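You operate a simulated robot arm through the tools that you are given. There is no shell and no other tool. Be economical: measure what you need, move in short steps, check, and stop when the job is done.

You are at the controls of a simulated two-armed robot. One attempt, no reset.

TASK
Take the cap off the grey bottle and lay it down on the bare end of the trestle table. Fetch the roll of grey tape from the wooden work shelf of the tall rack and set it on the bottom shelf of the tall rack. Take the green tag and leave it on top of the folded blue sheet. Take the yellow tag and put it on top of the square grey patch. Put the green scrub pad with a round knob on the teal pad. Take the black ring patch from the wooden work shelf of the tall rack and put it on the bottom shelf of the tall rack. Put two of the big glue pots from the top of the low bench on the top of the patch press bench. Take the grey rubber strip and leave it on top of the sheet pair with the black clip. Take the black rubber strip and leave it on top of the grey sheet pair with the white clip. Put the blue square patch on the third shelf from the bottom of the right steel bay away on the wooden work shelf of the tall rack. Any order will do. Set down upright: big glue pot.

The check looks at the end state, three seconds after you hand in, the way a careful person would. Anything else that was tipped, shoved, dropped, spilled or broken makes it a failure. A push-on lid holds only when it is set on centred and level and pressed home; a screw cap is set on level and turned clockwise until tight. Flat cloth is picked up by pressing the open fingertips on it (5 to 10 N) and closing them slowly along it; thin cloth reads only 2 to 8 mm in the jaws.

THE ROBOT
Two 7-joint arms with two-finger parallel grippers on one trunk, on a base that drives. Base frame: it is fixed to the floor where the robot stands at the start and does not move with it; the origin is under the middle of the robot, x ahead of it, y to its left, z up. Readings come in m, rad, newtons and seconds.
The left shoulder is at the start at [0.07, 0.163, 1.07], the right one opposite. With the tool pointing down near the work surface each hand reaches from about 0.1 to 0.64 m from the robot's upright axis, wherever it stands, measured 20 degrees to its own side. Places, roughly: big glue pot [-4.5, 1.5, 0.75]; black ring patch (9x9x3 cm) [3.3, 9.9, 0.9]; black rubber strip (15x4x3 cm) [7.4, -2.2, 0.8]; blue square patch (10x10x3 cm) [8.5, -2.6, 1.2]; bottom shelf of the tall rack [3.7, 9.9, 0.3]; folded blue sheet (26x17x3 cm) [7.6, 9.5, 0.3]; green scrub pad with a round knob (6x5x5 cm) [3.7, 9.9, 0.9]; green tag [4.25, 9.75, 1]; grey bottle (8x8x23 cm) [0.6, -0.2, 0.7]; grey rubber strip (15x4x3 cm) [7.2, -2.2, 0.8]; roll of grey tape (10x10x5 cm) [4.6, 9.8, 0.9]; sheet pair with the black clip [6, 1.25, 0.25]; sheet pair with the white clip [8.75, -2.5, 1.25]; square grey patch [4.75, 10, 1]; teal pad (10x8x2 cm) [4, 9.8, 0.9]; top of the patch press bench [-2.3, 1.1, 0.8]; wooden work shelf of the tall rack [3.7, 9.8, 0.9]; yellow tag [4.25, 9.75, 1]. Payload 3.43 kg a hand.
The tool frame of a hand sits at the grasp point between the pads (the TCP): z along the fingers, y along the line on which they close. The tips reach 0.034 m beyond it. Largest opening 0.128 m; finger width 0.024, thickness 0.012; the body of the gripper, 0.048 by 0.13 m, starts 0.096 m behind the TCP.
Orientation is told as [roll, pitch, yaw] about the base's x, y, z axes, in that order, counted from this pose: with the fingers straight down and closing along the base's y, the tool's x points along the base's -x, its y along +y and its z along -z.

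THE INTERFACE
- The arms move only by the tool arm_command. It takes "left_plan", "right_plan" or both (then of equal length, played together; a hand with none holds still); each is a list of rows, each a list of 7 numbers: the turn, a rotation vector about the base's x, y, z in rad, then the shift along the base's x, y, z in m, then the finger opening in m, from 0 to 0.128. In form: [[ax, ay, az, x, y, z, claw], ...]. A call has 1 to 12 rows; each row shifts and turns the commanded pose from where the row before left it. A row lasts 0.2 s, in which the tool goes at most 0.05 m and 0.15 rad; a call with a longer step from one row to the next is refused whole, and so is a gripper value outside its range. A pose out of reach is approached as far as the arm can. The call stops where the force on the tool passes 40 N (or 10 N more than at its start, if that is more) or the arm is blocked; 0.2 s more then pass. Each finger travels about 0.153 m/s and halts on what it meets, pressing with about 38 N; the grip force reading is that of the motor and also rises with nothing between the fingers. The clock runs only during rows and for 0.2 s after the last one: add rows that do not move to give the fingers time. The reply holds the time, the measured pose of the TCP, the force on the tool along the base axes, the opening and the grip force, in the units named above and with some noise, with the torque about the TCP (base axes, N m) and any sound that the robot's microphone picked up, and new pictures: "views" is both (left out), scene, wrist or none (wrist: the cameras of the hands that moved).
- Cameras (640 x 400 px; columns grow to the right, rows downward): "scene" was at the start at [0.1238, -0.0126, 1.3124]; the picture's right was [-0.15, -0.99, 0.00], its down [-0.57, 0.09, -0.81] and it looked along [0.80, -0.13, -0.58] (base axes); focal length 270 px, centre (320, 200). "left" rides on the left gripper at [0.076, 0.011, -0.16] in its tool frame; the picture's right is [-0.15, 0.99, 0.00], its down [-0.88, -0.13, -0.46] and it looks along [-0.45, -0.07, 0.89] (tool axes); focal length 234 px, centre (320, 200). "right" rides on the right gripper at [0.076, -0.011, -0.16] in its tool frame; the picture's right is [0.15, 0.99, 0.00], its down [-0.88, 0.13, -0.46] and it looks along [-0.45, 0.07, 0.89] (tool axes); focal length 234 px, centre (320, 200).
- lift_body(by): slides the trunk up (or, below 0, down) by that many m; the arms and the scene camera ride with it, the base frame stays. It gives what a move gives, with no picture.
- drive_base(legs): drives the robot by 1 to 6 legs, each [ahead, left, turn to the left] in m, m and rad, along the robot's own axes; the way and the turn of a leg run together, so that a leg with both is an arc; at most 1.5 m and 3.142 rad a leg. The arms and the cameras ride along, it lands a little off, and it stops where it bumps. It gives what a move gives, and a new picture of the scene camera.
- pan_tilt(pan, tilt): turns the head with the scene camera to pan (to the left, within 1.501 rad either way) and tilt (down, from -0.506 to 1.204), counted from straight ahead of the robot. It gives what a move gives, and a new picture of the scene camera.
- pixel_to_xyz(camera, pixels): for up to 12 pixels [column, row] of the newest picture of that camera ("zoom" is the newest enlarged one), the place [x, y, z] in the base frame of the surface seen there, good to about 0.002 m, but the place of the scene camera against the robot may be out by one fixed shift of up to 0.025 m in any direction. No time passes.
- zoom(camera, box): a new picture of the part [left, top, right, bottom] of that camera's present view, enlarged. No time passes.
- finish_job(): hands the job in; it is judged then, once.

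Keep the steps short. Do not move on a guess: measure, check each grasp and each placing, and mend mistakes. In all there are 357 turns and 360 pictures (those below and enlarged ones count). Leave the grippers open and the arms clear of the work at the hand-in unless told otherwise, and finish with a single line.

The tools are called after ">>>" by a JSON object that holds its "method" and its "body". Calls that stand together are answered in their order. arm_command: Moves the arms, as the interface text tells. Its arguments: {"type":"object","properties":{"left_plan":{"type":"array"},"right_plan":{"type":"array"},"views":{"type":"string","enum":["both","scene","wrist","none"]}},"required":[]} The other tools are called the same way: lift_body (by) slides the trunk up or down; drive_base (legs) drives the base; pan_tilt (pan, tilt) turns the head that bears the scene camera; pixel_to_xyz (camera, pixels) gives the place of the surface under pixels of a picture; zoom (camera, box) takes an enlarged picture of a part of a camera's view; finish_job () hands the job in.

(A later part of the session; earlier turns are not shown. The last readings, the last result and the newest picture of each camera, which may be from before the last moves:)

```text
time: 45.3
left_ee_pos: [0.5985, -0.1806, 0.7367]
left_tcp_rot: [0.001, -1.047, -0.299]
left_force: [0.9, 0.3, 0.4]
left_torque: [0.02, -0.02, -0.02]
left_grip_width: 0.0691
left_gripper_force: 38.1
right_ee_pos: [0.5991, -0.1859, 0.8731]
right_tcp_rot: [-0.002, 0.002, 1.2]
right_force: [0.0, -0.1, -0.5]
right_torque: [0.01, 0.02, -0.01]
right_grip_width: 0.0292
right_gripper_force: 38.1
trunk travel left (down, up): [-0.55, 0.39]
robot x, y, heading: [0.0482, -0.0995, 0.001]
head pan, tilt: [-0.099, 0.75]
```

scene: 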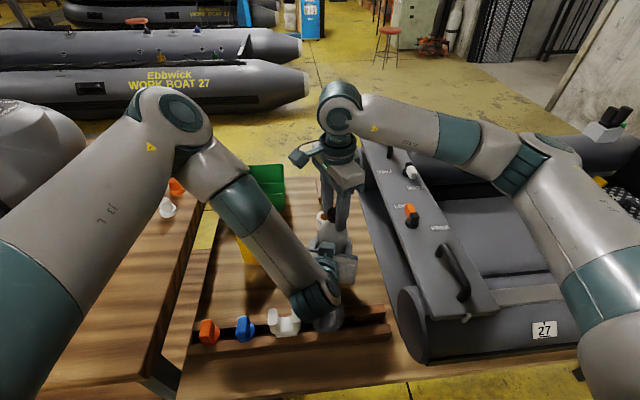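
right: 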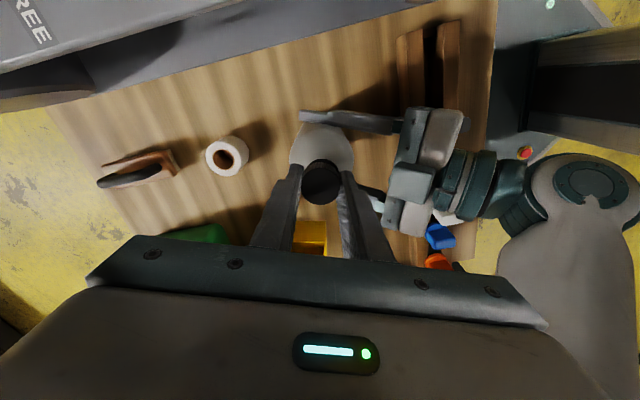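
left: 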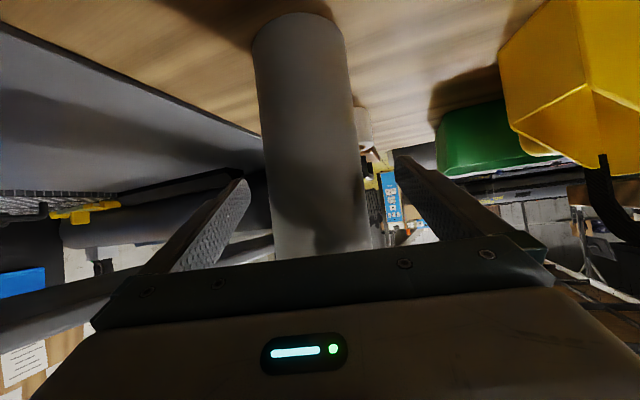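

The cap is free: the force dropped to zero as it lifted. Next I'll raise the right hand, then open the left and lift it away from the bottle.

>>> {"method": "arm_command", "body": {"right_plan": [[0, 0, 0, 0, 0, 0.02, 0.02], [0, 0, 0, 0, 0, 0.045, 0.02], [0, 0, 0, 0, 0, 0.045, 0.02], [0, 0, 0, 0.02, -0.03, 0.03, 0.02], [0, 0, 0, 0.02, -0.04, 0.0, 0.02], [0, 0, 0, 0.02, -0.04, 0.0, 0.02], [0, 0, 0, 0.02, -0.04, 0.0, 0.02]], "views": "scene"}}

>>> {"method": "arm_command", "body": {"left_plan": [[0, 0, 0, 0, 0, 0, 0.08], [0, 0, 0, 0, 0, 0, 0.1], [0, 0, 0, 0, 0, 0, 0.128], [0, 0, 0, 0, 0, 0.02, 0.128], [0, 0, 0, 0, 0, 0.04, 0.128], [0, 0, 0, 0, 0, 0.045, 0.128], [0, 0, 0, 0, 0, 0.045, 0.128], [0, 0, 0, 0, 0, 0.045, 0.128], [0, 0, 0, 0, 0, 0.04, 0.128]], "views": "scene"}}

```text
time: 46.9
left_ee_pos: [0.5984, -0.1844, 0.739]
left_tcp_rot: [0.002, -1.049, -0.301]
left_force: [-0.3, 0.5, -0.5]
left_torque: [-0.01, -0.01, -0.01]
left_grip_width: 0.0694
left_gripper_force: 38.0
right_ee_pos: [0.5848, -0.2824, 1.0068]
right_tcp_rot: [-0.001, -0.003, 1.195]
right_force: [-0.6, 0.7, 0.4]
right_torque: [0.04, -0.04, 0.01]
right_grip_width: 0.0292
right_gripper_force: 38.3
right hand out of reach, approached as far as the arm can: row 4, 5, 6, 7
trunk travel left (down, up): [-0.55, 0.39]
robot x, y, heading: [0.051, -0.1047, 0.004]
head pan, tilt: [-0.099, 0.75]
```

scene: 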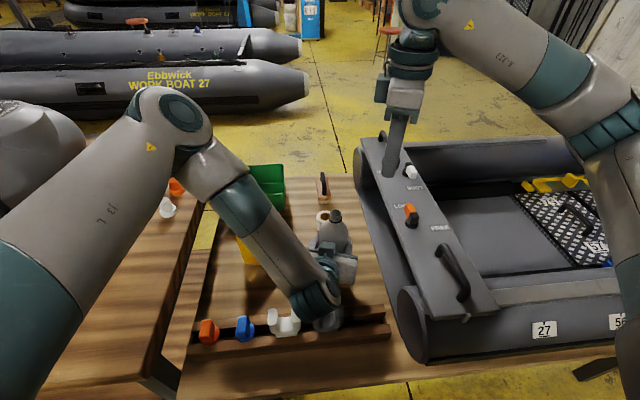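

```text
time: 48.9
left_ee_pos: [0.5974, -0.1855, 0.9773]
left_tcp_rot: [-0.002, -1.047, -0.3]
left_force: [0.3, -0.4, 0.2]
left_torque: [-0.01, 0.01, 0.0]
left_grip_width: 0.128
left_gripper_force: 0.0
right_ee_pos: [0.5836, -0.2814, 1.0064]
right_tcp_rot: [-0.001, 0.0, 1.197]
right_force: [-0.4, 0.0, -0.4]
right_torque: [-0.05, 0.0, 0.04]
right_grip_width: 0.0297
right_gripper_force: 38.5
trunk travel left (down, up): [-0.55, 0.39]
robot x, y, heading: [0.0442, -0.0994, -0.005]
head pan, tilt: [-0.099, 0.75]
```

scene: 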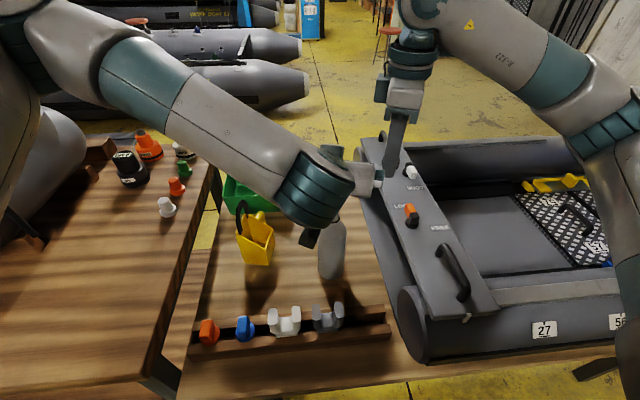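

The bottle still stands. I'll move the left hand away to its starting place and straighten it.

>>> {"method": "arm_command", "body": {"left_plan": [[0, 0, 0.1, -0.01, 0.035, 0.01, 0.128], [0, 0, 0.1, -0.01, 0.035, 0.01, 0.128], [0, 0, 0.1, -0.01, 0.035, 0.01, 0.128], [0, 0.15, 0, -0.01, 0.035, 0.01, 0.128], [0, 0.15, 0, -0.01, 0.035, 0.01, 0.128], [0, 0.15, 0, -0.01, 0.03, 0.01, 0.128], [0, 0.15, 0, -0.01, 0.0, 0.01, 0.128], [0, 0.15, 0, 0, 0.0, 0.01, 0.128], [0, 0.15, 0, 0, 0, 0, 0.128], [0, 0.15, 0, 0, 0, 0, 0.128]], "views": "none"}}

>>> {"method": "arm_command", "body": {"right_plan": [[0, 0, -0.15, 0, 0, 0, 0.02], [0, 0, -0.15, 0, 0, 0, 0.02], [0, 0, -0.15, 0, 0, 0, 0.02], [0, 0, -0.15, 0, 0, 0, 0.02], [0, 0, -0.15, 0, 0, 0, 0.02], [0, 0, -0.15, 0, 0, 0, 0.02], [0, 0, -0.15, 0, 0, 0, 0.02], [0, 0, -0.15, 0, 0, 0, 0.02], [0, 0, -0.15, 0, 0, 0, 0.02], [0, 0, -0.15, 0, 0, 0, 0.02], [0, 0, -0.15, 0, 0, 0, 0.02], [0, 0, -0.15, 0, 0, 0, 0.02]], "views": "scene"}}

```text
time: 51.1
left_ee_pos: [0.5285, 0.0196, 1.0528]
left_tcp_rot: [-0.001, 0.003, -0.002]
left_force: [0.1, -0.5, 0.0]
left_torque: [0.01, 0.02, 0.01]
left_grip_width: 0.1279
left_gripper_force: 0.0
right_ee_pos: [0.5853, -0.2805, 1.0067]
right_tcp_rot: [0.001, 0.0, 1.197]
right_force: [-0.2, 0.5, 0.0]
right_torque: [0.01, -0.02, -0.04]
right_grip_width: 0.0294
right_gripper_force: 38.2
trunk travel left (down, up): [-0.55, 0.39]
robot x, y, heading: [0.0452, -0.0987, 0.002]
head pan, tilt: [-0.099, 0.75]
```

```text
time: 53.7
left_ee_pos: [0.5287, 0.019, 1.0533]
left_tcp_rot: [0.001, 0.001, 0.0]
left_force: [-0.1, 0.4, 0.5]
left_torque: [-0.02, -0.02, 0.0]
left_grip_width: 0.1278
left_gripper_force: 0.1
right_ee_pos: [0.5842, -0.2821, 1.0056]
right_tcp_rot: [0.001, 0.0, -0.601]
right_force: [-0.5, -1.0, -0.6]
right_torque: [0.01, 0.0, -0.01]
right_grip_width: 0.0294
right_gripper_force: 37.9
trunk travel left (down, up): [-0.55, 0.39]
robot x, y, heading: [0.0432, -0.0984, 0.0]
head pan, tilt: [-0.099, 0.75]
```

scene: 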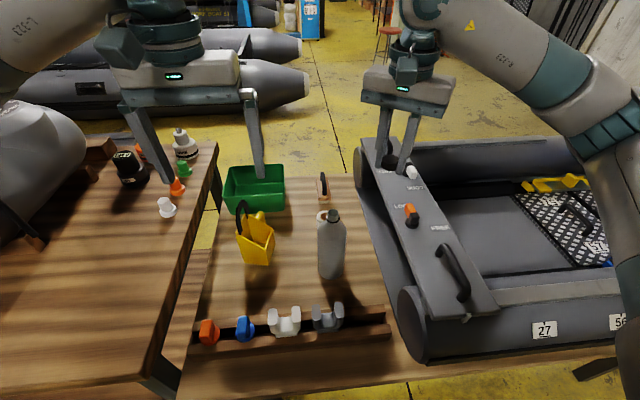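

I'll move the left hand further left and bring the cap over the free spot at about (0.565,-0.08).

>>> {"method": "arm_command", "body": {"left_plan": [[0, 0, 0, 0, 0.04, 0, 0.128], [0, 0, 0, 0, 0.04, 0, 0.128], [0, 0, 0, 0, 0.04, 0, 0.128], [0, 0, 0, 0, 0.04, 0, 0.128], [0, 0, 0, 0, 0.03, 0, 0.128], [0, 0, 0, 0, 0, 0, 0.128]], "right_plan": [[0, 0, -0.12, -0.005, 0.04, 0, 0.02], [0, 0, -0.12, -0.005, 0.04, 0, 0.02], [0, 0, -0.12, -0.005, 0.04, 0, 0.02], [0, 0, -0.12, -0.005, 0.04, 0, 0.02], [0, 0, -0.12, 0, 0.04, -0.03, 0.02], [0, 0, 0, 0, 0, 0, 0.02]], "views": "both"}}

```text
time: 55.1
left_ee_pos: [0.5272, 0.2085, 1.0526]
left_tcp_rot: [0.0, -0.001, 0.001]
left_force: [-0.2, 0.0, 0.5]
left_torque: [-0.01, 0.01, 0.04]
left_grip_width: 0.128
left_gripper_force: 0.0
right_ee_pos: [0.5645, -0.0818, 0.9773]
right_tcp_rot: [0.001, 0.0, -1.198]
right_force: [0.8, -0.2, 0.1]
right_torque: [0.03, 0.01, 0.0]
right_grip_width: 0.0293
right_gripper_force: 38.2
trunk travel left (down, up): [-0.55, 0.39]
robot x, y, heading: [0.0458, -0.0993, 0.001]
head pan, tilt: [-0.099, 0.75]
```

scene: 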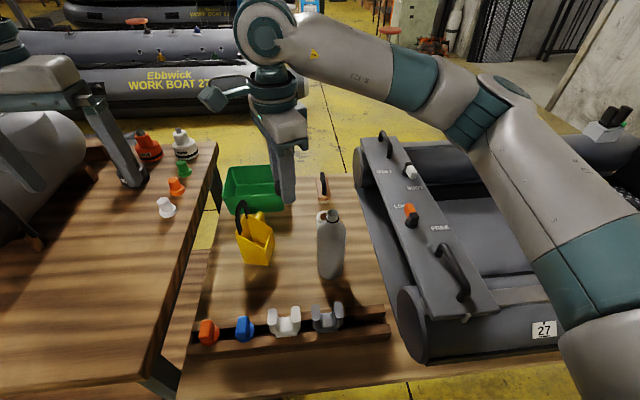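
right: 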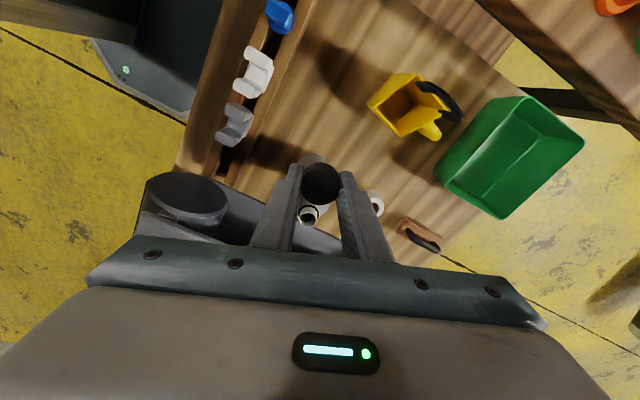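
left: 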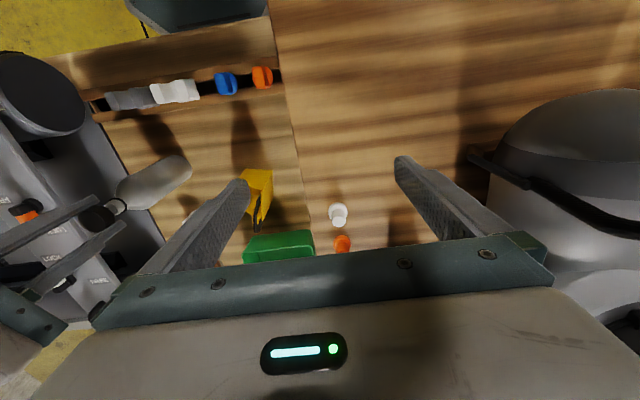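

Now I'll lower the cap to the table.

>>> {"method": "arm_command", "body": {"right_plan": [[0, 0, 0, 0, 0, -0.048, 0.02], [0, 0, 0, 0, 0, -0.048, 0.02], [0, 0, 0, 0, 0, -0.048, 0.02], [0, 0, 0, 0, 0, -0.048, 0.02], [0, 0, 0, 0, 0, -0.048, 0.02], [0, 0, 0, 0, 0, -0.048, 0.02], [0, 0, 0, 0, 0, -0.012, 0.02], [0, 0, 0, 0, 0, -0.006, 0.02], [0, 0, 0, 0, 0, -0.004, 0.02], [0, 0, 0, 0, 0, 0, 0.02]], "views": "both"}}

```text
time: 57.3
left_ee_pos: [0.5276, 0.2087, 1.0521]
left_tcp_rot: [0.001, 0.0, 0.0]
left_force: [-0.3, 0.6, -0.6]
left_torque: [0.02, 0.02, 0.0]
left_grip_width: 0.1279
left_gripper_force: 0.1
right_ee_pos: [0.5633, -0.0835, 0.6654]
right_tcp_rot: [0.0, 0.0, -1.196]
right_force: [-0.2, 0.1, 0.3]
right_torque: [-0.02, -0.01, 0.02]
right_grip_width: 0.0291
right_gripper_force: 37.4
trunk travel left (down, up): [-0.55, 0.39]
robot x, y, heading: [0.0439, -0.0998, -0.0]
head pan, tilt: [-0.099, 0.75]
```

scene: 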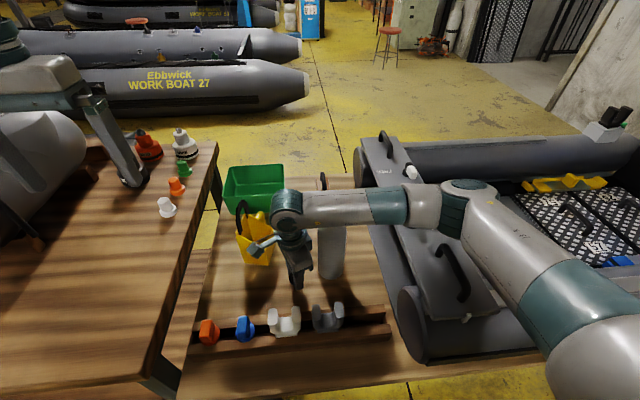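
right: 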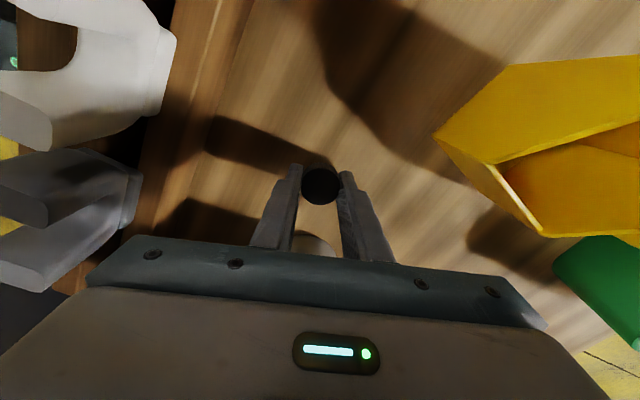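

I'll lower in 2 mm steps until I feel contact.

>>> {"method": "arm_command", "body": {"right_plan": [[0, 0, 0, 0, 0, -0.003, 0.02], [0, 0, 0, 0, 0, -0.003, 0.02], [0, 0, 0, 0, 0, -0.002, 0.02], [0, 0, 0, 0, 0, -0.002, 0.02]], "views": "none"}}

```text
time: 58.3
left_ee_pos: [0.5274, 0.2087, 1.0531]
left_tcp_rot: [0.001, -0.001, 0.001]
left_force: [-0.3, 0.3, -0.5]
left_torque: [0.0, -0.03, 0.02]
left_grip_width: 0.1282
left_gripper_force: 0.0
right_ee_pos: [0.5639, -0.0834, 0.6552]
right_tcp_rot: [-0.001, 0.0, -1.197]
right_force: [0.0, -0.3, -0.1]
right_torque: [0.0, -0.01, 0.01]
right_grip_width: 0.0293
right_gripper_force: 37.5
trunk travel left (down, up): [-0.55, 0.39]
robot x, y, heading: [0.044, -0.1022, 0.003]
head pan, tilt: [-0.099, 0.75]
```

>>> {"method": "arm_command", "body": {"right_plan": [[0, 0, 0, 0, 0, -0.002, 0.02], [0, 0, 0, 0, 0, -0.002, 0.02], [0, 0, 0, 0, 0, -0.002, 0.02], [0, 0, 0, 0, 0, -0.002, 0.02]], "views": "wrist"}}

>>> {"method": "pixel_to_xyz", "body": {"camera": "right", "pixels": [[320, 187], [390, 150], [320, 130], [390, 200]]}}

```text
time: 59.2
left_ee_pos: [0.5264, 0.2081, 1.0536]
left_tcp_rot: [0.0, -0.001, -0.001]
left_force: [0.2, -0.5, 0.2]
left_torque: [0.06, 0.02, -0.01]
left_grip_width: 0.128
left_gripper_force: 0.1
right_ee_pos: [0.5641, -0.0833, 0.6548]
right_tcp_rot: [0.005, 0.003, -1.198]
right_force: [-10.2, -5.6, 23.1]
right_torque: [-0.48, 0.8, -0.1]
right_grip_width: 0.0293
right_gripper_force: 38.4
trunk travel left (down, up): [-0.55, 0.39]
robot x, y, heading: [0.0457, -0.1008, 0.002]
head pan, tilt: [-0.099, 0.75]
stopped in row 4 (right hand): the force on the tool passed its limit at 44 N (the readings are from after the stop); the commanded pose is now the measured one
```

right: 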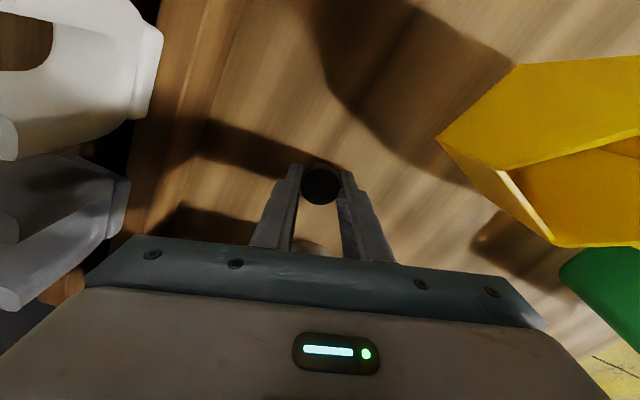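

```text
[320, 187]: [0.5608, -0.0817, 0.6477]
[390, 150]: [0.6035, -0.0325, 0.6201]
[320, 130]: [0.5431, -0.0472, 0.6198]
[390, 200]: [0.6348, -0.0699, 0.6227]
```

It is touching the table (tabletop 0.62, cap top 0.648). I'll release and rise.

>>> {"method": "arm_command", "body": {"right_plan": [[0, 0, 0, 0, 0, 0.001, 0.035], [0, 0, 0, 0, 0, 0.001, 0.055], [0, 0, 0, 0, 0, 0.002, 0.06], [0, 0, 0, 0, 0, 0.02, 0.06], [0, 0, 0, 0, 0, 0.04, 0.06], [0, 0, 0, 0, 0, 0.048, 0.06], [0, 0, 0, 0, 0, 0.048, 0.06], [0, 0, 0, 0, 0, 0.048, 0.06], [0, 0, 0, 0, 0, 0.048, 0.06], [0, 0, 0, 0, 0, 0.048, 0.08], [0, 0, 0, 0, 0, 0.048, 0.1]], "views": "scene"}}

>>> {"method": "arm_command", "body": {"right_plan": [[0, 0, 0.12, 0, -0.045, 0, 0.128], [0, 0, 0.12, 0, -0.045, 0, 0.128], [0, 0, 0.12, 0, -0.045, 0, 0.128], [0, 0, 0.12, 0, -0.045, 0.01, 0.128], [0, 0, 0.12, 0, -0.045, 0.01, 0.128], [0, 0, 0.12, 0, -0.045, 0.01, 0.128], [0, 0, 0.12, 0, -0.045, 0.01, 0.128], [0, 0, 0.12, 0, -0.045, 0.01, 0.128], [0, 0, 0.12, 0, -0.04, 0.01, 0.128], [0, 0, 0.12, 0, -0.03, 0, 0.128]], "views": "scene"}}

```text
time: 61.6
left_ee_pos: [0.5263, 0.2087, 1.0529]
left_tcp_rot: [0.001, -0.001, 0.001]
left_force: [0.1, -0.3, -0.6]
left_torque: [0.02, -0.02, 0.03]
left_grip_width: 0.128
left_gripper_force: 0.1
right_ee_pos: [0.5634, -0.0813, 1.0037]
right_tcp_rot: [0.005, -0.001, -1.197]
right_force: [-0.1, 0.2, 0.3]
right_torque: [0.01, 0.0, 0.01]
right_grip_width: 0.1003
right_gripper_force: 0.1
trunk travel left (down, up): [-0.55, 0.39]
robot x, y, heading: [0.0422, -0.1011, 0.002]
head pan, tilt: [-0.099, 0.75]
```

scene: 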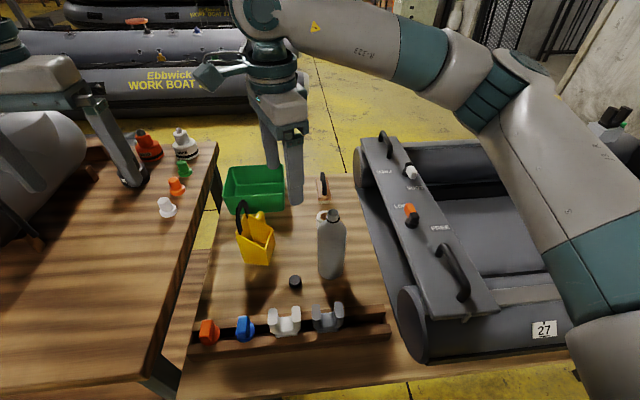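

```text
time: 63.8
left_ee_pos: [0.5278, 0.2071, 1.0529]
left_tcp_rot: [-0.001, 0.0, -0.001]
left_force: [0.7, 0.0, -1.2]
left_torque: [-0.03, -0.02, 0.01]
left_grip_width: 0.1282
left_gripper_force: 0.1
right_ee_pos: [0.5664, -0.5155, 1.0641]
right_tcp_rot: [0.004, 0.0, 0.005]
right_force: [0.2, -0.7, -0.6]
right_torque: [0.05, 0.03, -0.05]
right_grip_width: 0.1281
right_gripper_force: 0.0
trunk travel left (down, up): [-0.55, 0.39]
robot x, y, heading: [0.0459, -0.0973, 0.003]
head pan, tilt: [-0.099, 0.75]
```

scene: 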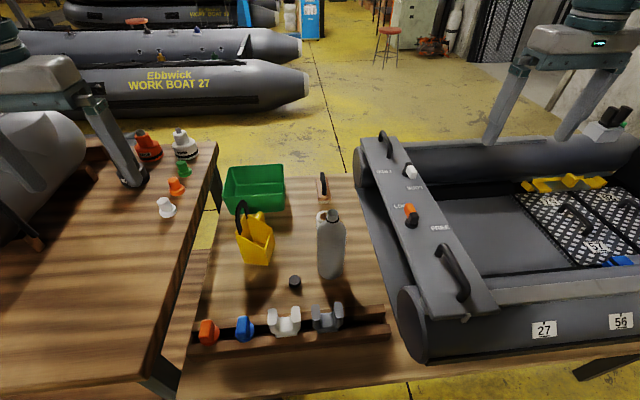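

The cap lies at (295,281) and the bottle is upright. The glue pots come next, behind me at about (-4.5,1.5). I'll back off and turn round.

>>> {"method": "drive_base", "body": {"legs": [[-0.8, 0, 0], [0, 0, 1.57]]}}

>>> {"method": "pan_tilt", "body": {"pan": 1.2, "tilt": 0.35}}

>>> {"method": "pan_tilt", "body": {"pan": 0.3, "tilt": 0.35}}

```text
time: 72.0
left_ee_pos: [-1.0603, 0.3943, 1.0529]
left_tcp_rot: [0.0, 0.001, 1.544]
left_force: [0.4, 0.2, -0.1]
left_torque: [0.01, 0.0, -0.01]
left_grip_width: 0.1283
left_gripper_force: 0.1
right_ee_pos: [-0.337, 0.4159, 1.0634]
right_tcp_rot: [0.007, 0.001, 1.548]
right_force: [-0.3, -0.8, 0.8]
right_torque: [-0.03, -0.03, -0.03]
right_grip_width: 0.1281
right_gripper_force: 0.1
trunk travel left (down, up): [-0.55, 0.39]
robot x, y, heading: [-0.7675, -0.0944, 1.548]
head pan, tilt: [-0.099, 0.75]
```

scene: 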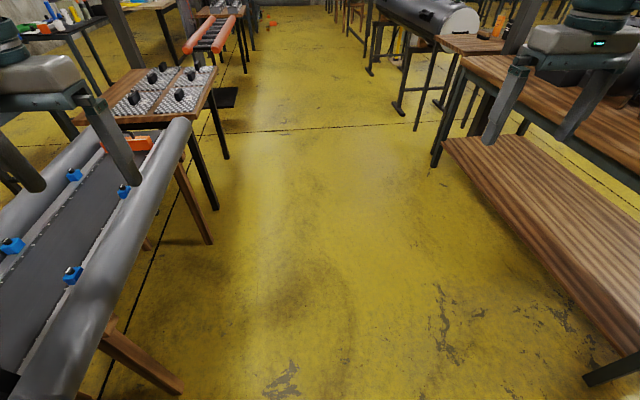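

```text
time: 73.4
left_ee_pos: [-1.06, 0.3952, 1.0527]
left_tcp_rot: [0.0, 0.001, 1.543]
left_force: [-0.4, -0.2, 0.5]
left_torque: [-0.03, 0.01, 0.03]
left_grip_width: 0.128
left_gripper_force: 0.0
right_ee_pos: [-0.3354, 0.415, 1.0641]
right_tcp_rot: [0.004, 0.001, 1.547]
right_force: [0.3, -1.3, 0.8]
right_torque: [-0.02, 0.02, -0.01]
right_grip_width: 0.1278
right_gripper_force: 0.0
trunk travel left (down, up): [-0.55, 0.39]
robot x, y, heading: [-0.7666, -0.096, 1.547]
head pan, tilt: [1.201, 0.351]
```

scene: 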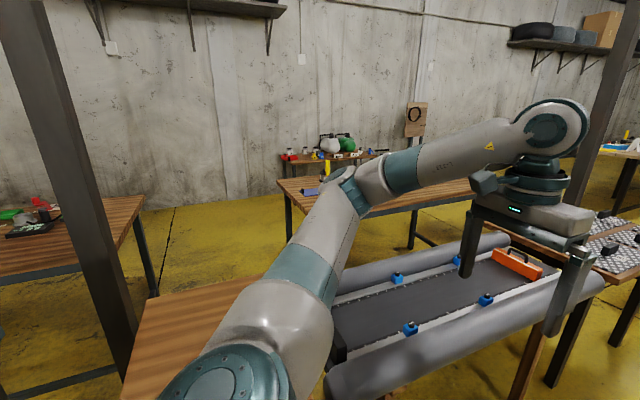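

```text
time: 74.6
left_ee_pos: [-1.0608, 0.3953, 1.0531]
left_tcp_rot: [0.0, 0.0, 1.544]
left_force: [-0.1, -0.5, 0.3]
left_torque: [0.0, 0.01, 0.0]
left_grip_width: 0.1277
left_gripper_force: 0.1
right_ee_pos: [-0.3368, 0.4159, 1.0644]
right_tcp_rot: [0.006, 0.0, 1.548]
right_force: [-0.7, 0.2, 0.1]
right_torque: [0.0, -0.03, -0.01]
right_grip_width: 0.128
right_gripper_force: 0.0
trunk travel left (down, up): [-0.55, 0.39]
robot x, y, heading: [-0.7631, -0.095, 1.548]
head pan, tilt: [0.3, 0.351]
```

scene: 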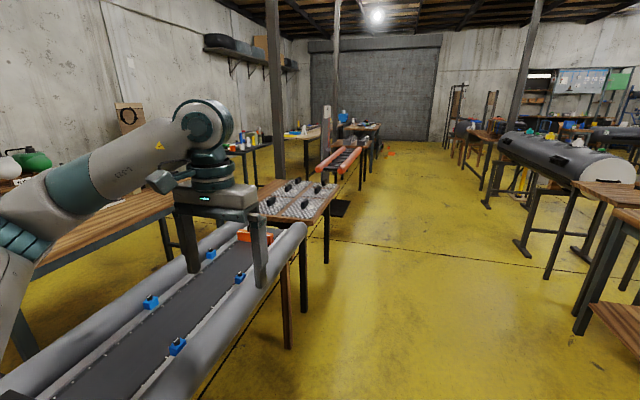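

I'll look back toward the pots and measure the places of the benches.

>>> {"method": "pan_tilt", "body": {"pan": 1.1, "tilt": 0.2}}

>>> {"method": "zoom", "body": {"camera": "scene", "box": [200, 120, 440, 270]}}

```text
time: 75.8
left_ee_pos: [-1.0604, 0.3937, 1.0532]
left_tcp_rot: [0.0, 0.001, 1.545]
left_force: [-0.3, 0.3, 0.5]
left_torque: [0.03, -0.01, 0.0]
left_grip_width: 0.1282
left_gripper_force: 0.0
right_ee_pos: [-0.3355, 0.4151, 1.0638]
right_tcp_rot: [0.006, 0.0, 1.549]
right_force: [-0.3, -0.1, -0.8]
right_torque: [-0.01, -0.01, 0.01]
right_grip_width: 0.128
right_gripper_force: 0.1
trunk travel left (down, up): [-0.55, 0.39]
robot x, y, heading: [-0.7629, -0.0935, 1.545]
head pan, tilt: [1.1, 0.201]
```

scene: 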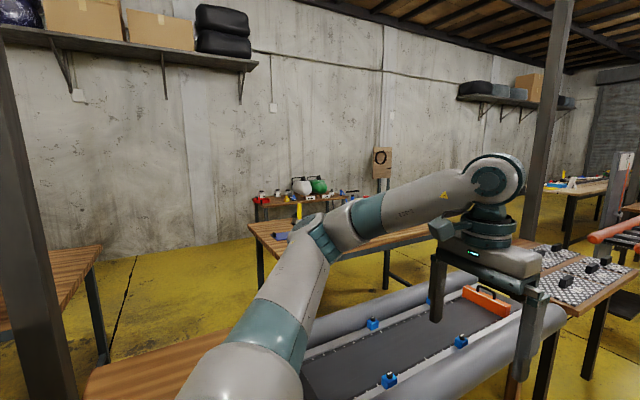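

```text
2.67 times, centred on (320, 195) of scene
```

zoom: 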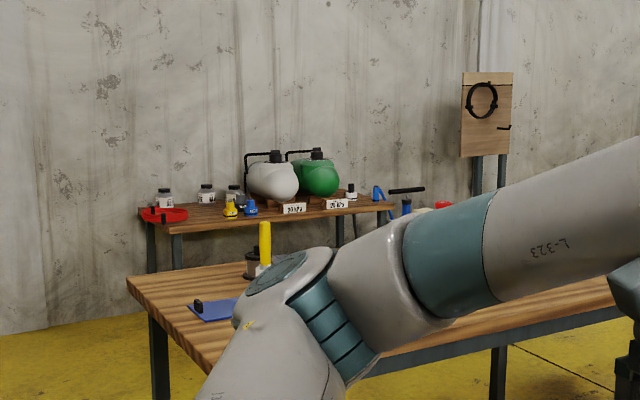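

>>> {"method": "pixel_to_xyz", "body": {"camera": "scene", "pixels": [[262, 197], [277, 194], [285, 202], [262, 203], [350, 200], [260, 240], [252, 225], [300, 212], [345, 214], [95, 250], [85, 370], [100, 340]]}}

>>> {"method": "zoom", "body": {"camera": "scene", "box": [240, 170, 340, 230]}}

```text
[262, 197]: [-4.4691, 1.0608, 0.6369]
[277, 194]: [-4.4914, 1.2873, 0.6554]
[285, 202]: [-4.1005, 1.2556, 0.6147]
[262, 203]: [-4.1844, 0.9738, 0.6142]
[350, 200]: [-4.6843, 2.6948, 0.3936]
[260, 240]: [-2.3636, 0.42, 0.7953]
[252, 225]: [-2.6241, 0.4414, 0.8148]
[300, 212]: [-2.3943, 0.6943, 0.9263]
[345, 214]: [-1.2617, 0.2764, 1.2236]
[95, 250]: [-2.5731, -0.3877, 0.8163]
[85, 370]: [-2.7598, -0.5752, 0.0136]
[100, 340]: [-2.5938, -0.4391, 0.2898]
```

```text
6.40 times, centred on (290, 200) of scene
```

zoom: 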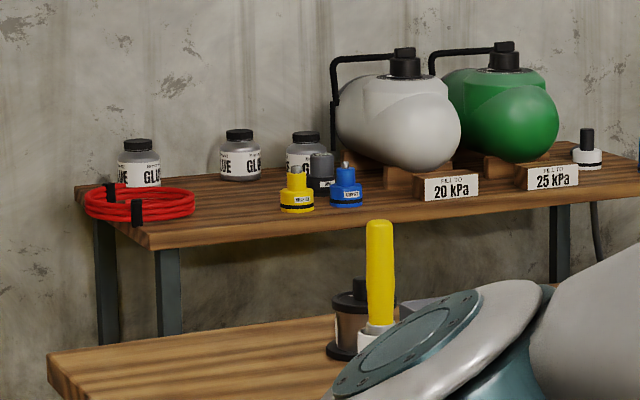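

I need the layout of the near roller table and the gap beyond it. I'll look lower.

>>> {"method": "pan_tilt", "body": {"pan": 1.45, "tilt": 0.55}}

>>> {"method": "pixel_to_xyz", "body": {"camera": "scene", "pixels": [[60, 100], [60, 250], [300, 150], [330, 120], [160, 250], [250, 230], [100, 330], [20, 200], [400, 230], [200, 380]]}}

```text
time: 76.6
left_ee_pos: [-1.0595, 0.3945, 1.053]
left_tcp_rot: [0.0, -0.001, 1.544]
left_force: [-0.9, -0.3, 0.1]
left_torque: [-0.03, -0.01, 0.0]
left_grip_width: 0.128
left_gripper_force: 0.1
right_ee_pos: [-0.3359, 0.4158, 1.0646]
right_tcp_rot: [0.005, -0.001, 1.549]
right_force: [0.5, -0.2, -0.5]
right_torque: [0.02, 0.04, 0.01]
right_grip_width: 0.1277
right_gripper_force: 0.0
trunk travel left (down, up): [-0.55, 0.39]
robot x, y, heading: [-0.7623, -0.0953, 1.543]
head pan, tilt: [1.45, 0.55]
```

scene: 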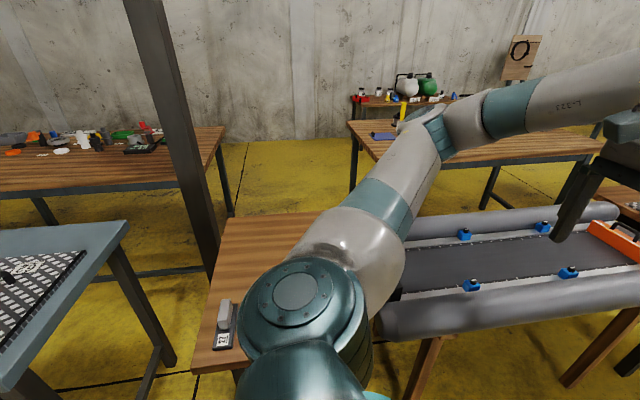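

```text
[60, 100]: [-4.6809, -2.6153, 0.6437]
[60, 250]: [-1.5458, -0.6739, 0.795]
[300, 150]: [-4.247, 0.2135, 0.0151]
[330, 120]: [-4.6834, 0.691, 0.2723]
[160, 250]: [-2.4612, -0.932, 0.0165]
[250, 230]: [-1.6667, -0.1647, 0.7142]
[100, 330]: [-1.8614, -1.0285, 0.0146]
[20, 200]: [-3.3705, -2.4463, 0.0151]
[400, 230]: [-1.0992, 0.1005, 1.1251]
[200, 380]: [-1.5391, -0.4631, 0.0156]
```

The way left is too narrow here. I'll go up the aisle, keeping to its middle, to find a way round the roller table.

>>> {"method": "drive_base", "body": {"legs": [[0, -0.35, 0.02], [1.5, 0, 0], [1.0, 0, 0]]}}

>>> {"method": "pan_tilt", "body": {"pan": 0.8, "tilt": 0.45}}

>>> {"method": "pan_tilt", "body": {"pan": 1.45, "tilt": 0.45}}

```text
time: 90.8
left_ee_pos: [-0.6699, 2.8969, 1.0527]
left_tcp_rot: [0.0, 0.001, 1.561]
left_force: [-0.6, -0.3, -1.0]
left_torque: [0.0, -0.04, -0.01]
left_grip_width: 0.1282
left_gripper_force: 0.1
right_ee_pos: [0.0521, 2.9309, 1.0627]
right_tcp_rot: [0.006, 0.0, 1.567]
right_force: [1.1, 0.3, 0.3]
right_torque: [-0.01, 0.03, 0.01]
right_grip_width: 0.1279
right_gripper_force: 0.0
trunk travel left (down, up): [-0.55, 0.39]
robot x, y, heading: [-0.3618, 2.4149, 1.565]
head pan, tilt: [1.45, 0.55]
```

scene: 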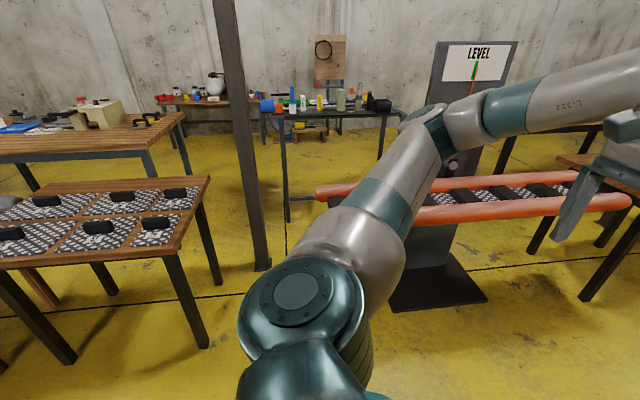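

```text
time: 91.8
left_ee_pos: [-0.6707, 2.8978, 1.0529]
left_tcp_rot: [0.0, 0.0, 1.564]
left_force: [-0.7, 0.0, 0.2]
left_torque: [0.03, 0.03, 0.05]
left_grip_width: 0.1279
left_gripper_force: 0.1
right_ee_pos: [0.0525, 2.9317, 1.0641]
right_tcp_rot: [0.004, 0.001, 1.57]
right_force: [0.5, 0.1, 1.1]
right_torque: [0.02, -0.03, 0.01]
right_grip_width: 0.128
right_gripper_force: 0.0
trunk travel left (down, up): [-0.55, 0.39]
robot x, y, heading: [-0.365, 2.4141, 1.566]
head pan, tilt: [0.799, 0.45]
```

scene: 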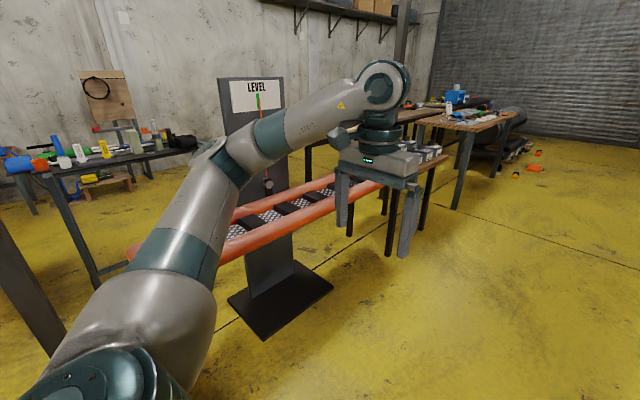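

```text
time: 92.8
left_ee_pos: [-0.6705, 2.8962, 1.0531]
left_tcp_rot: [0.0, 0.0, 1.563]
left_force: [0.3, -0.8, 0.5]
left_torque: [-0.01, -0.02, 0.01]
left_grip_width: 0.128
left_gripper_force: 0.0
right_ee_pos: [0.0525, 2.9327, 1.0635]
right_tcp_rot: [0.007, 0.0, 1.567]
right_force: [0.0, 0.7, 0.2]
right_torque: [-0.03, 0.0, -0.02]
right_grip_width: 0.1279
right_gripper_force: 0.0
trunk travel left (down, up): [-0.55, 0.39]
robot x, y, heading: [-0.3639, 2.4129, 1.561]
head pan, tilt: [1.45, 0.45]
```

scene: 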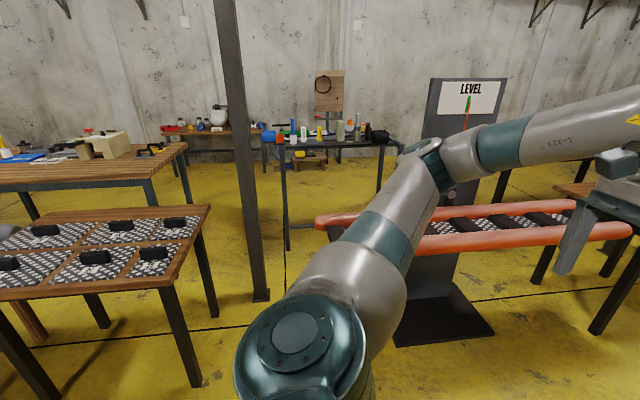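

>>> {"method": "pixel_to_xyz", "body": {"camera": "scene", "pixels": [[200, 380], [262, 295], [315, 226], [400, 340], [212, 290], [187, 205], [287, 245], [185, 150], [288, 148], [215, 125], [200, 150], [250, 160]]}}

>>> {"method": "zoom", "body": {"camera": "scene", "box": [60, 80, 340, 260]}}

```text
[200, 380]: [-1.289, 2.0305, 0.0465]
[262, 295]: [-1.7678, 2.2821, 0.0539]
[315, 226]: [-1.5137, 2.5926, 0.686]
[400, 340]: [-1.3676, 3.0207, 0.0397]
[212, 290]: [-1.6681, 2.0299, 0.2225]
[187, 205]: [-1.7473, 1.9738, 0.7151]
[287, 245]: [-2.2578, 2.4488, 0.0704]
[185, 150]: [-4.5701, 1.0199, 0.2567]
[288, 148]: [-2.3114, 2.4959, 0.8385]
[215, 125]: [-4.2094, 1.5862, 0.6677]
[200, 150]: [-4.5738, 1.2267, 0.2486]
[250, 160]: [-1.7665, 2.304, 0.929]
```

```text
2.22 times, centred on (200, 170) of scene
```

zoom: 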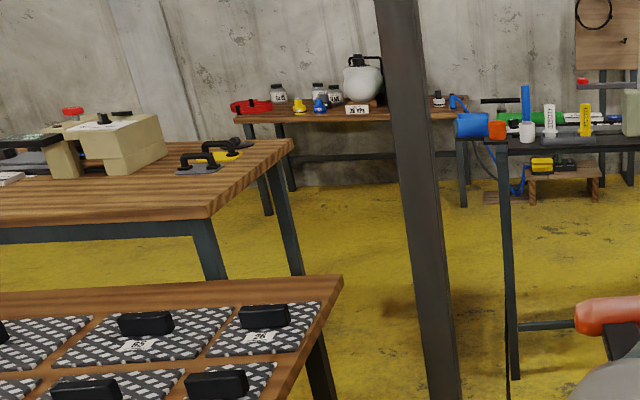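

The gap here is too narrow, with a post at (-1.77,2.28). I'll go further up the aisle to find the end of this row.

>>> {"method": "drive_base", "body": {"legs": [[1.5, 0, 0], [0.6, 0, 0]]}}

>>> {"method": "pan_tilt", "body": {"pan": 1.0, "tilt": 0.45}}

```text
time: 103.1
left_ee_pos: [-0.7307, 4.9547, 1.0535]
left_tcp_rot: [-0.001, 0.0, 1.606]
left_force: [0.3, 0.2, -0.5]
left_torque: [-0.04, -0.01, -0.01]
left_grip_width: 0.1277
left_gripper_force: 0.1
right_ee_pos: [-0.0078, 5.0193, 1.0631]
right_tcp_rot: [0.006, 0.0, 1.607]
right_force: [0.3, 0.7, -0.1]
right_torque: [-0.03, 0.0, -0.01]
right_grip_width: 0.1279
right_gripper_force: 0.1
trunk travel left (down, up): [-0.55, 0.39]
robot x, y, heading: [-0.402, 4.4833, 1.606]
head pan, tilt: [1.45, 0.45]
```

scene: 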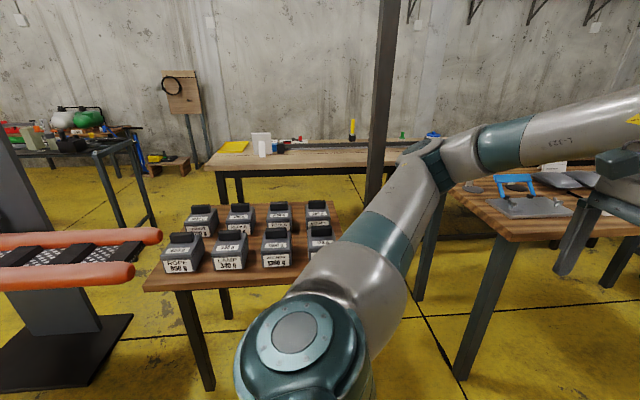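

```text
time: 104.0
left_ee_pos: [-0.7306, 4.9532, 1.0534]
left_tcp_rot: [-0.001, 0.001, 1.603]
left_force: [0.0, 0.3, 0.3]
left_torque: [0.0, 0.02, -0.03]
left_grip_width: 0.128
left_gripper_force: 0.0
right_ee_pos: [-0.0085, 5.0183, 1.0645]
right_tcp_rot: [0.006, 0.002, 1.607]
right_force: [1.2, -0.2, 0.3]
right_torque: [0.02, 0.02, 0.03]
right_grip_width: 0.1279
right_gripper_force: 0.1
trunk travel left (down, up): [-0.55, 0.39]
robot x, y, heading: [-0.4036, 4.4812, 1.606]
head pan, tilt: [1.0, 0.45]
```

scene: 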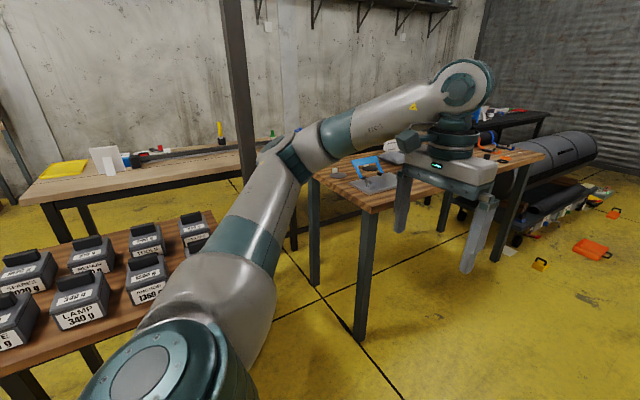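

>>> {"method": "pixel_to_xyz", "body": {"camera": "scene", "pixels": [[215, 213], [370, 210], [312, 180], [360, 325], [315, 270], [242, 160], [50, 200], [295, 240], [270, 140], [110, 350], [545, 155], [235, 200]]}}

>>> {"method": "pan_tilt", "body": {"pan": 0.2, "tilt": 0.4}}

```text
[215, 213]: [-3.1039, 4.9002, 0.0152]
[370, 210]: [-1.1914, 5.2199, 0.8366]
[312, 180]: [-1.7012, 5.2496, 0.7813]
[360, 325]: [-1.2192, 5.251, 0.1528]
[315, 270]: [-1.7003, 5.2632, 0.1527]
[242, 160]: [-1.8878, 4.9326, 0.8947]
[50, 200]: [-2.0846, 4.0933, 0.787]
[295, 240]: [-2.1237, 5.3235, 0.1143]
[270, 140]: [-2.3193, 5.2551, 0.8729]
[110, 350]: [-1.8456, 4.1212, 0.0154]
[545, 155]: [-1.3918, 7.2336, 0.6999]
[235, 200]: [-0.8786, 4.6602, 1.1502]
```

```text
time: 105.1
left_ee_pos: [-0.7306, 4.9542, 1.0523]
left_tcp_rot: [0.001, 0.0, 1.605]
left_force: [-0.4, 0.7, 0.6]
left_torque: [-0.03, 0.0, -0.01]
left_grip_width: 0.1282
left_gripper_force: 0.1
right_ee_pos: [-0.0091, 5.0187, 1.0637]
right_tcp_rot: [0.003, 0.0, 1.607]
right_force: [0.6, -0.2, -0.8]
right_torque: [-0.03, 0.01, 0.03]
right_grip_width: 0.128
right_gripper_force: 0.0
trunk travel left (down, up): [-0.55, 0.39]
robot x, y, heading: [-0.3989, 4.4859, 1.605]
head pan, tilt: [0.201, 0.4]
```

scene: 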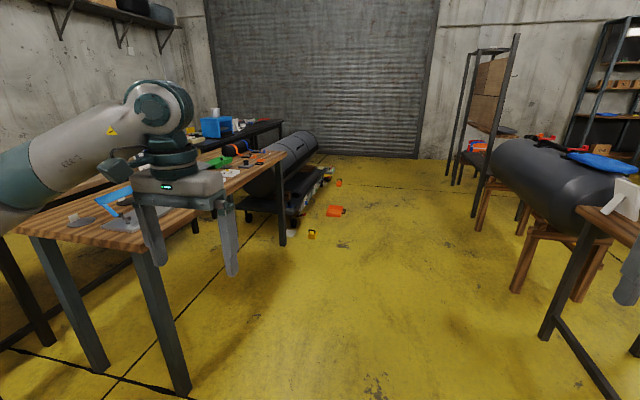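

The west side is closed up here too. I'm halfway to the tall rack (3.7,9.9), so I'll do the rack work first and look for a way to the pots later. I'll look right (east).

>>> {"method": "pan_tilt", "body": {"pan": -0.6, "tilt": 0.35}}

>>> {"method": "pan_tilt", "body": {"pan": -1.4, "tilt": 0.35}}

```text
time: 106.3
left_ee_pos: [-0.7298, 4.9546, 1.0524]
left_tcp_rot: [0.0, -0.001, 1.605]
left_force: [0.1, 0.7, -0.1]
left_torque: [0.0, -0.01, -0.01]
left_grip_width: 0.1281
left_gripper_force: 0.1
right_ee_pos: [-0.0095, 5.0182, 1.0643]
right_tcp_rot: [0.007, -0.001, 1.607]
right_force: [-0.4, -0.2, -0.7]
right_torque: [0.03, 0.02, -0.02]
right_grip_width: 0.1279
right_gripper_force: 0.1
trunk travel left (down, up): [-0.55, 0.39]
robot x, y, heading: [-0.4011, 4.4817, 1.607]
head pan, tilt: [-0.6, 0.351]
```

scene: 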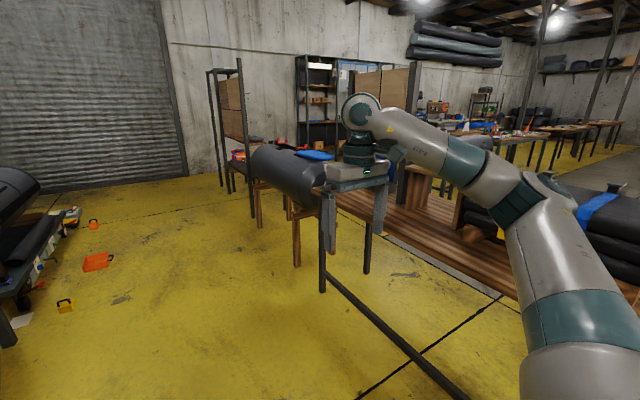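

```text
time: 107.4
left_ee_pos: [-0.7303, 4.9542, 1.0525]
left_tcp_rot: [0.002, -0.001, 1.603]
left_force: [0.2, 0.2, 1.0]
left_torque: [-0.01, -0.01, 0.0]
left_grip_width: 0.128
left_gripper_force: 0.0
right_ee_pos: [-0.009, 5.0186, 1.0637]
right_tcp_rot: [0.004, -0.001, 1.607]
right_force: [0.6, -0.2, -0.4]
right_torque: [0.01, 0.01, -0.02]
right_grip_width: 0.128
right_gripper_force: 0.2
trunk travel left (down, up): [-0.55, 0.39]
robot x, y, heading: [-0.4061, 4.4847, 1.605]
head pan, tilt: [-1.4, 0.351]
```

scene: 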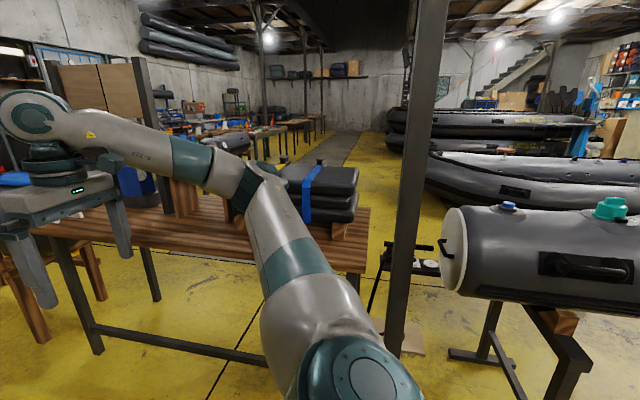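

There is open floor ahead toward the roller door. I'll drive up and look east toward the rack.

>>> {"method": "drive_base", "body": {"legs": [[0, 0, -0.035], [1.5, 0, 0], [1.3, 0, 0]]}}

>>> {"method": "pan_tilt", "body": {"pan": -1.2, "tilt": 0.3}}

```text
time: 121.4
left_ee_pos: [-0.7355, 7.7833, 1.0523]
left_tcp_rot: [-0.001, -0.001, 1.573]
left_force: [-0.3, -0.5, 0.0]
left_torque: [0.01, 0.0, 0.0]
left_grip_width: 0.1282
left_gripper_force: 0.0
right_ee_pos: [-0.0133, 7.8248, 1.064]
right_tcp_rot: [0.005, 0.0, 1.574]
right_force: [0.2, 0.3, 0.1]
right_torque: [0.0, -0.01, -0.01]
right_grip_width: 0.1278
right_gripper_force: 0.0
trunk travel left (down, up): [-0.55, 0.39]
robot x, y, heading: [-0.4231, 7.3019, 1.569]
head pan, tilt: [-1.4, 0.351]
```

scene: 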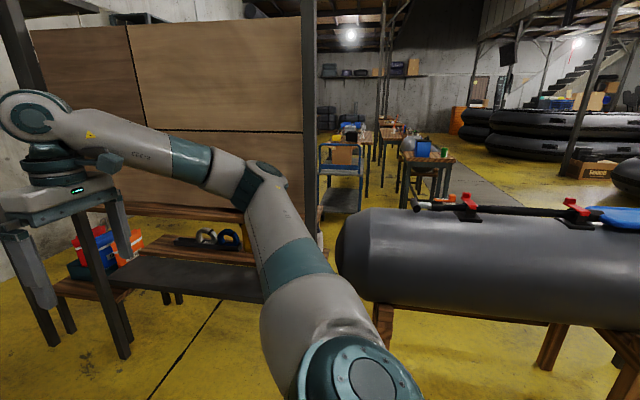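

```text
time: 122.1
left_ee_pos: [-0.736, 7.7828, 1.0518]
left_tcp_rot: [0.001, -0.002, 1.571]
left_force: [-0.1, 0.6, -0.4]
left_torque: [0.0, -0.03, 0.03]
left_grip_width: 0.1281
left_gripper_force: 0.1
right_ee_pos: [-0.0129, 7.8246, 1.0641]
right_tcp_rot: [0.007, 0.001, 1.575]
right_force: [-0.5, 0.4, -0.5]
right_torque: [0.03, 0.0, -0.03]
right_grip_width: 0.128
right_gripper_force: 0.1
trunk travel left (down, up): [-0.55, 0.39]
robot x, y, heading: [-0.428, 7.3013, 1.571]
head pan, tilt: [-1.201, 0.3]
```

scene: 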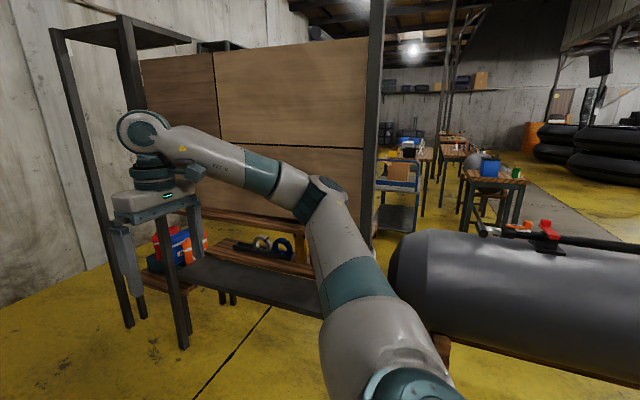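

I'll measure the gap between the frame and the tank.

>>> {"method": "pixel_to_xyz", "body": {"camera": "scene", "pixels": [[372, 200], [362, 235], [400, 250], [440, 350], [395, 225], [182, 330], [130, 310], [325, 270], [420, 190], [470, 230], [290, 330], [60, 330]]}}

>>> {"method": "pan_tilt", "body": {"pan": -1.5, "tilt": 0.7}}

```text
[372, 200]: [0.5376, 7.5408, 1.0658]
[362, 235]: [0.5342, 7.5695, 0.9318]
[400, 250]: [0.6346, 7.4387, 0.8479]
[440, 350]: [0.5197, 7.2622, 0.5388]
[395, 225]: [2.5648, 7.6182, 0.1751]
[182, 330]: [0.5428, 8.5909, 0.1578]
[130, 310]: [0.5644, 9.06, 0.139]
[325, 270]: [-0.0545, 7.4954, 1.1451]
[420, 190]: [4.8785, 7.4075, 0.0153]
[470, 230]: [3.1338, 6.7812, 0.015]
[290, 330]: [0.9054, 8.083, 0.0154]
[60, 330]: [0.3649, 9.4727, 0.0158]
```

```text
time: 123.0
left_ee_pos: [-0.7367, 7.7836, 1.053]
left_tcp_rot: [0.0, -0.002, 1.573]
left_force: [-0.2, -0.6, 0.3]
left_torque: [0.0, 0.02, -0.02]
left_grip_width: 0.1277
left_gripper_force: 0.1
right_ee_pos: [-0.0147, 7.8231, 1.0642]
right_tcp_rot: [0.004, -0.001, 1.574]
right_force: [-0.7, -0.2, -0.2]
right_torque: [-0.03, 0.0, 0.0]
right_grip_width: 0.1281
right_gripper_force: 0.0
trunk travel left (down, up): [-0.55, 0.39]
robot x, y, heading: [-0.4226, 7.2995, 1.576]
head pan, tilt: [-1.499, 0.7]
```

scene: 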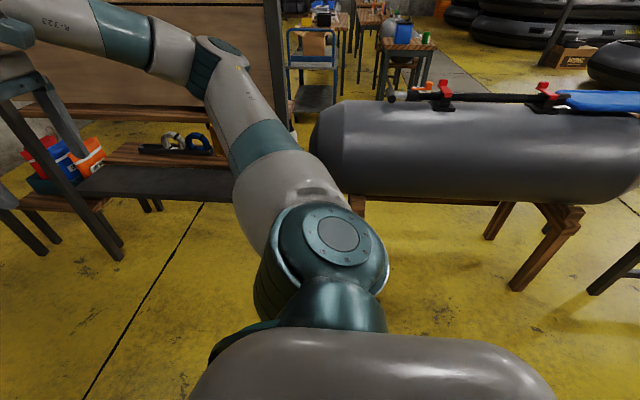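

>>> {"method": "pan_tilt", "body": {"pan": -0.6, "tilt": 0.5}}

>>> {"method": "pixel_to_xyz", "body": {"camera": "scene", "pixels": [[160, 220], [220, 230], [270, 240], [310, 240], [240, 150], [330, 300], [190, 190], [250, 215]]}}

```text
time: 124.2
left_ee_pos: [-0.7354, 7.7842, 1.0528]
left_tcp_rot: [0.0, -0.001, 1.573]
left_force: [0.3, -0.3, -0.5]
left_torque: [0.0, -0.03, -0.03]
left_grip_width: 0.1278
left_gripper_force: 0.1
right_ee_pos: [-0.014, 7.826, 1.0645]
right_tcp_rot: [0.007, 0.001, 1.577]
right_force: [0.1, 0.2, 0.8]
right_torque: [-0.01, 0.02, 0.02]
right_grip_width: 0.1277
right_gripper_force: 0.0
trunk travel left (down, up): [-0.55, 0.39]
robot x, y, heading: [-0.4277, 7.3008, 1.572]
head pan, tilt: [-0.6, 0.499]
```

scene: 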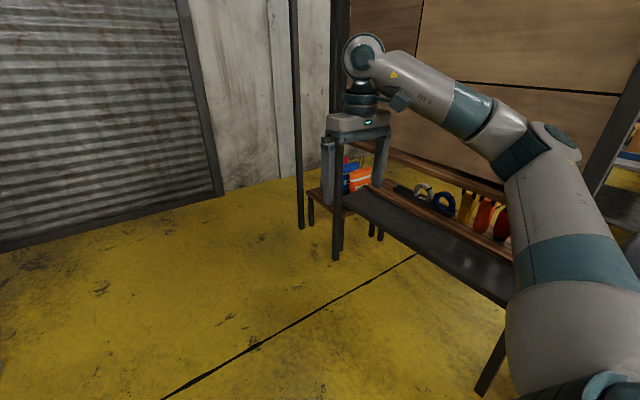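

```text
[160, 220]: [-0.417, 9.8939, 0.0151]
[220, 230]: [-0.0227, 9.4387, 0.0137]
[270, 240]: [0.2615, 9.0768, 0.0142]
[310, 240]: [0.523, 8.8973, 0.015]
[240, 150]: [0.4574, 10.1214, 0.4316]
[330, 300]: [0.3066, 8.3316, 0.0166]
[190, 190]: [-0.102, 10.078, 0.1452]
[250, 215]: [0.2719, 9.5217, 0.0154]
```

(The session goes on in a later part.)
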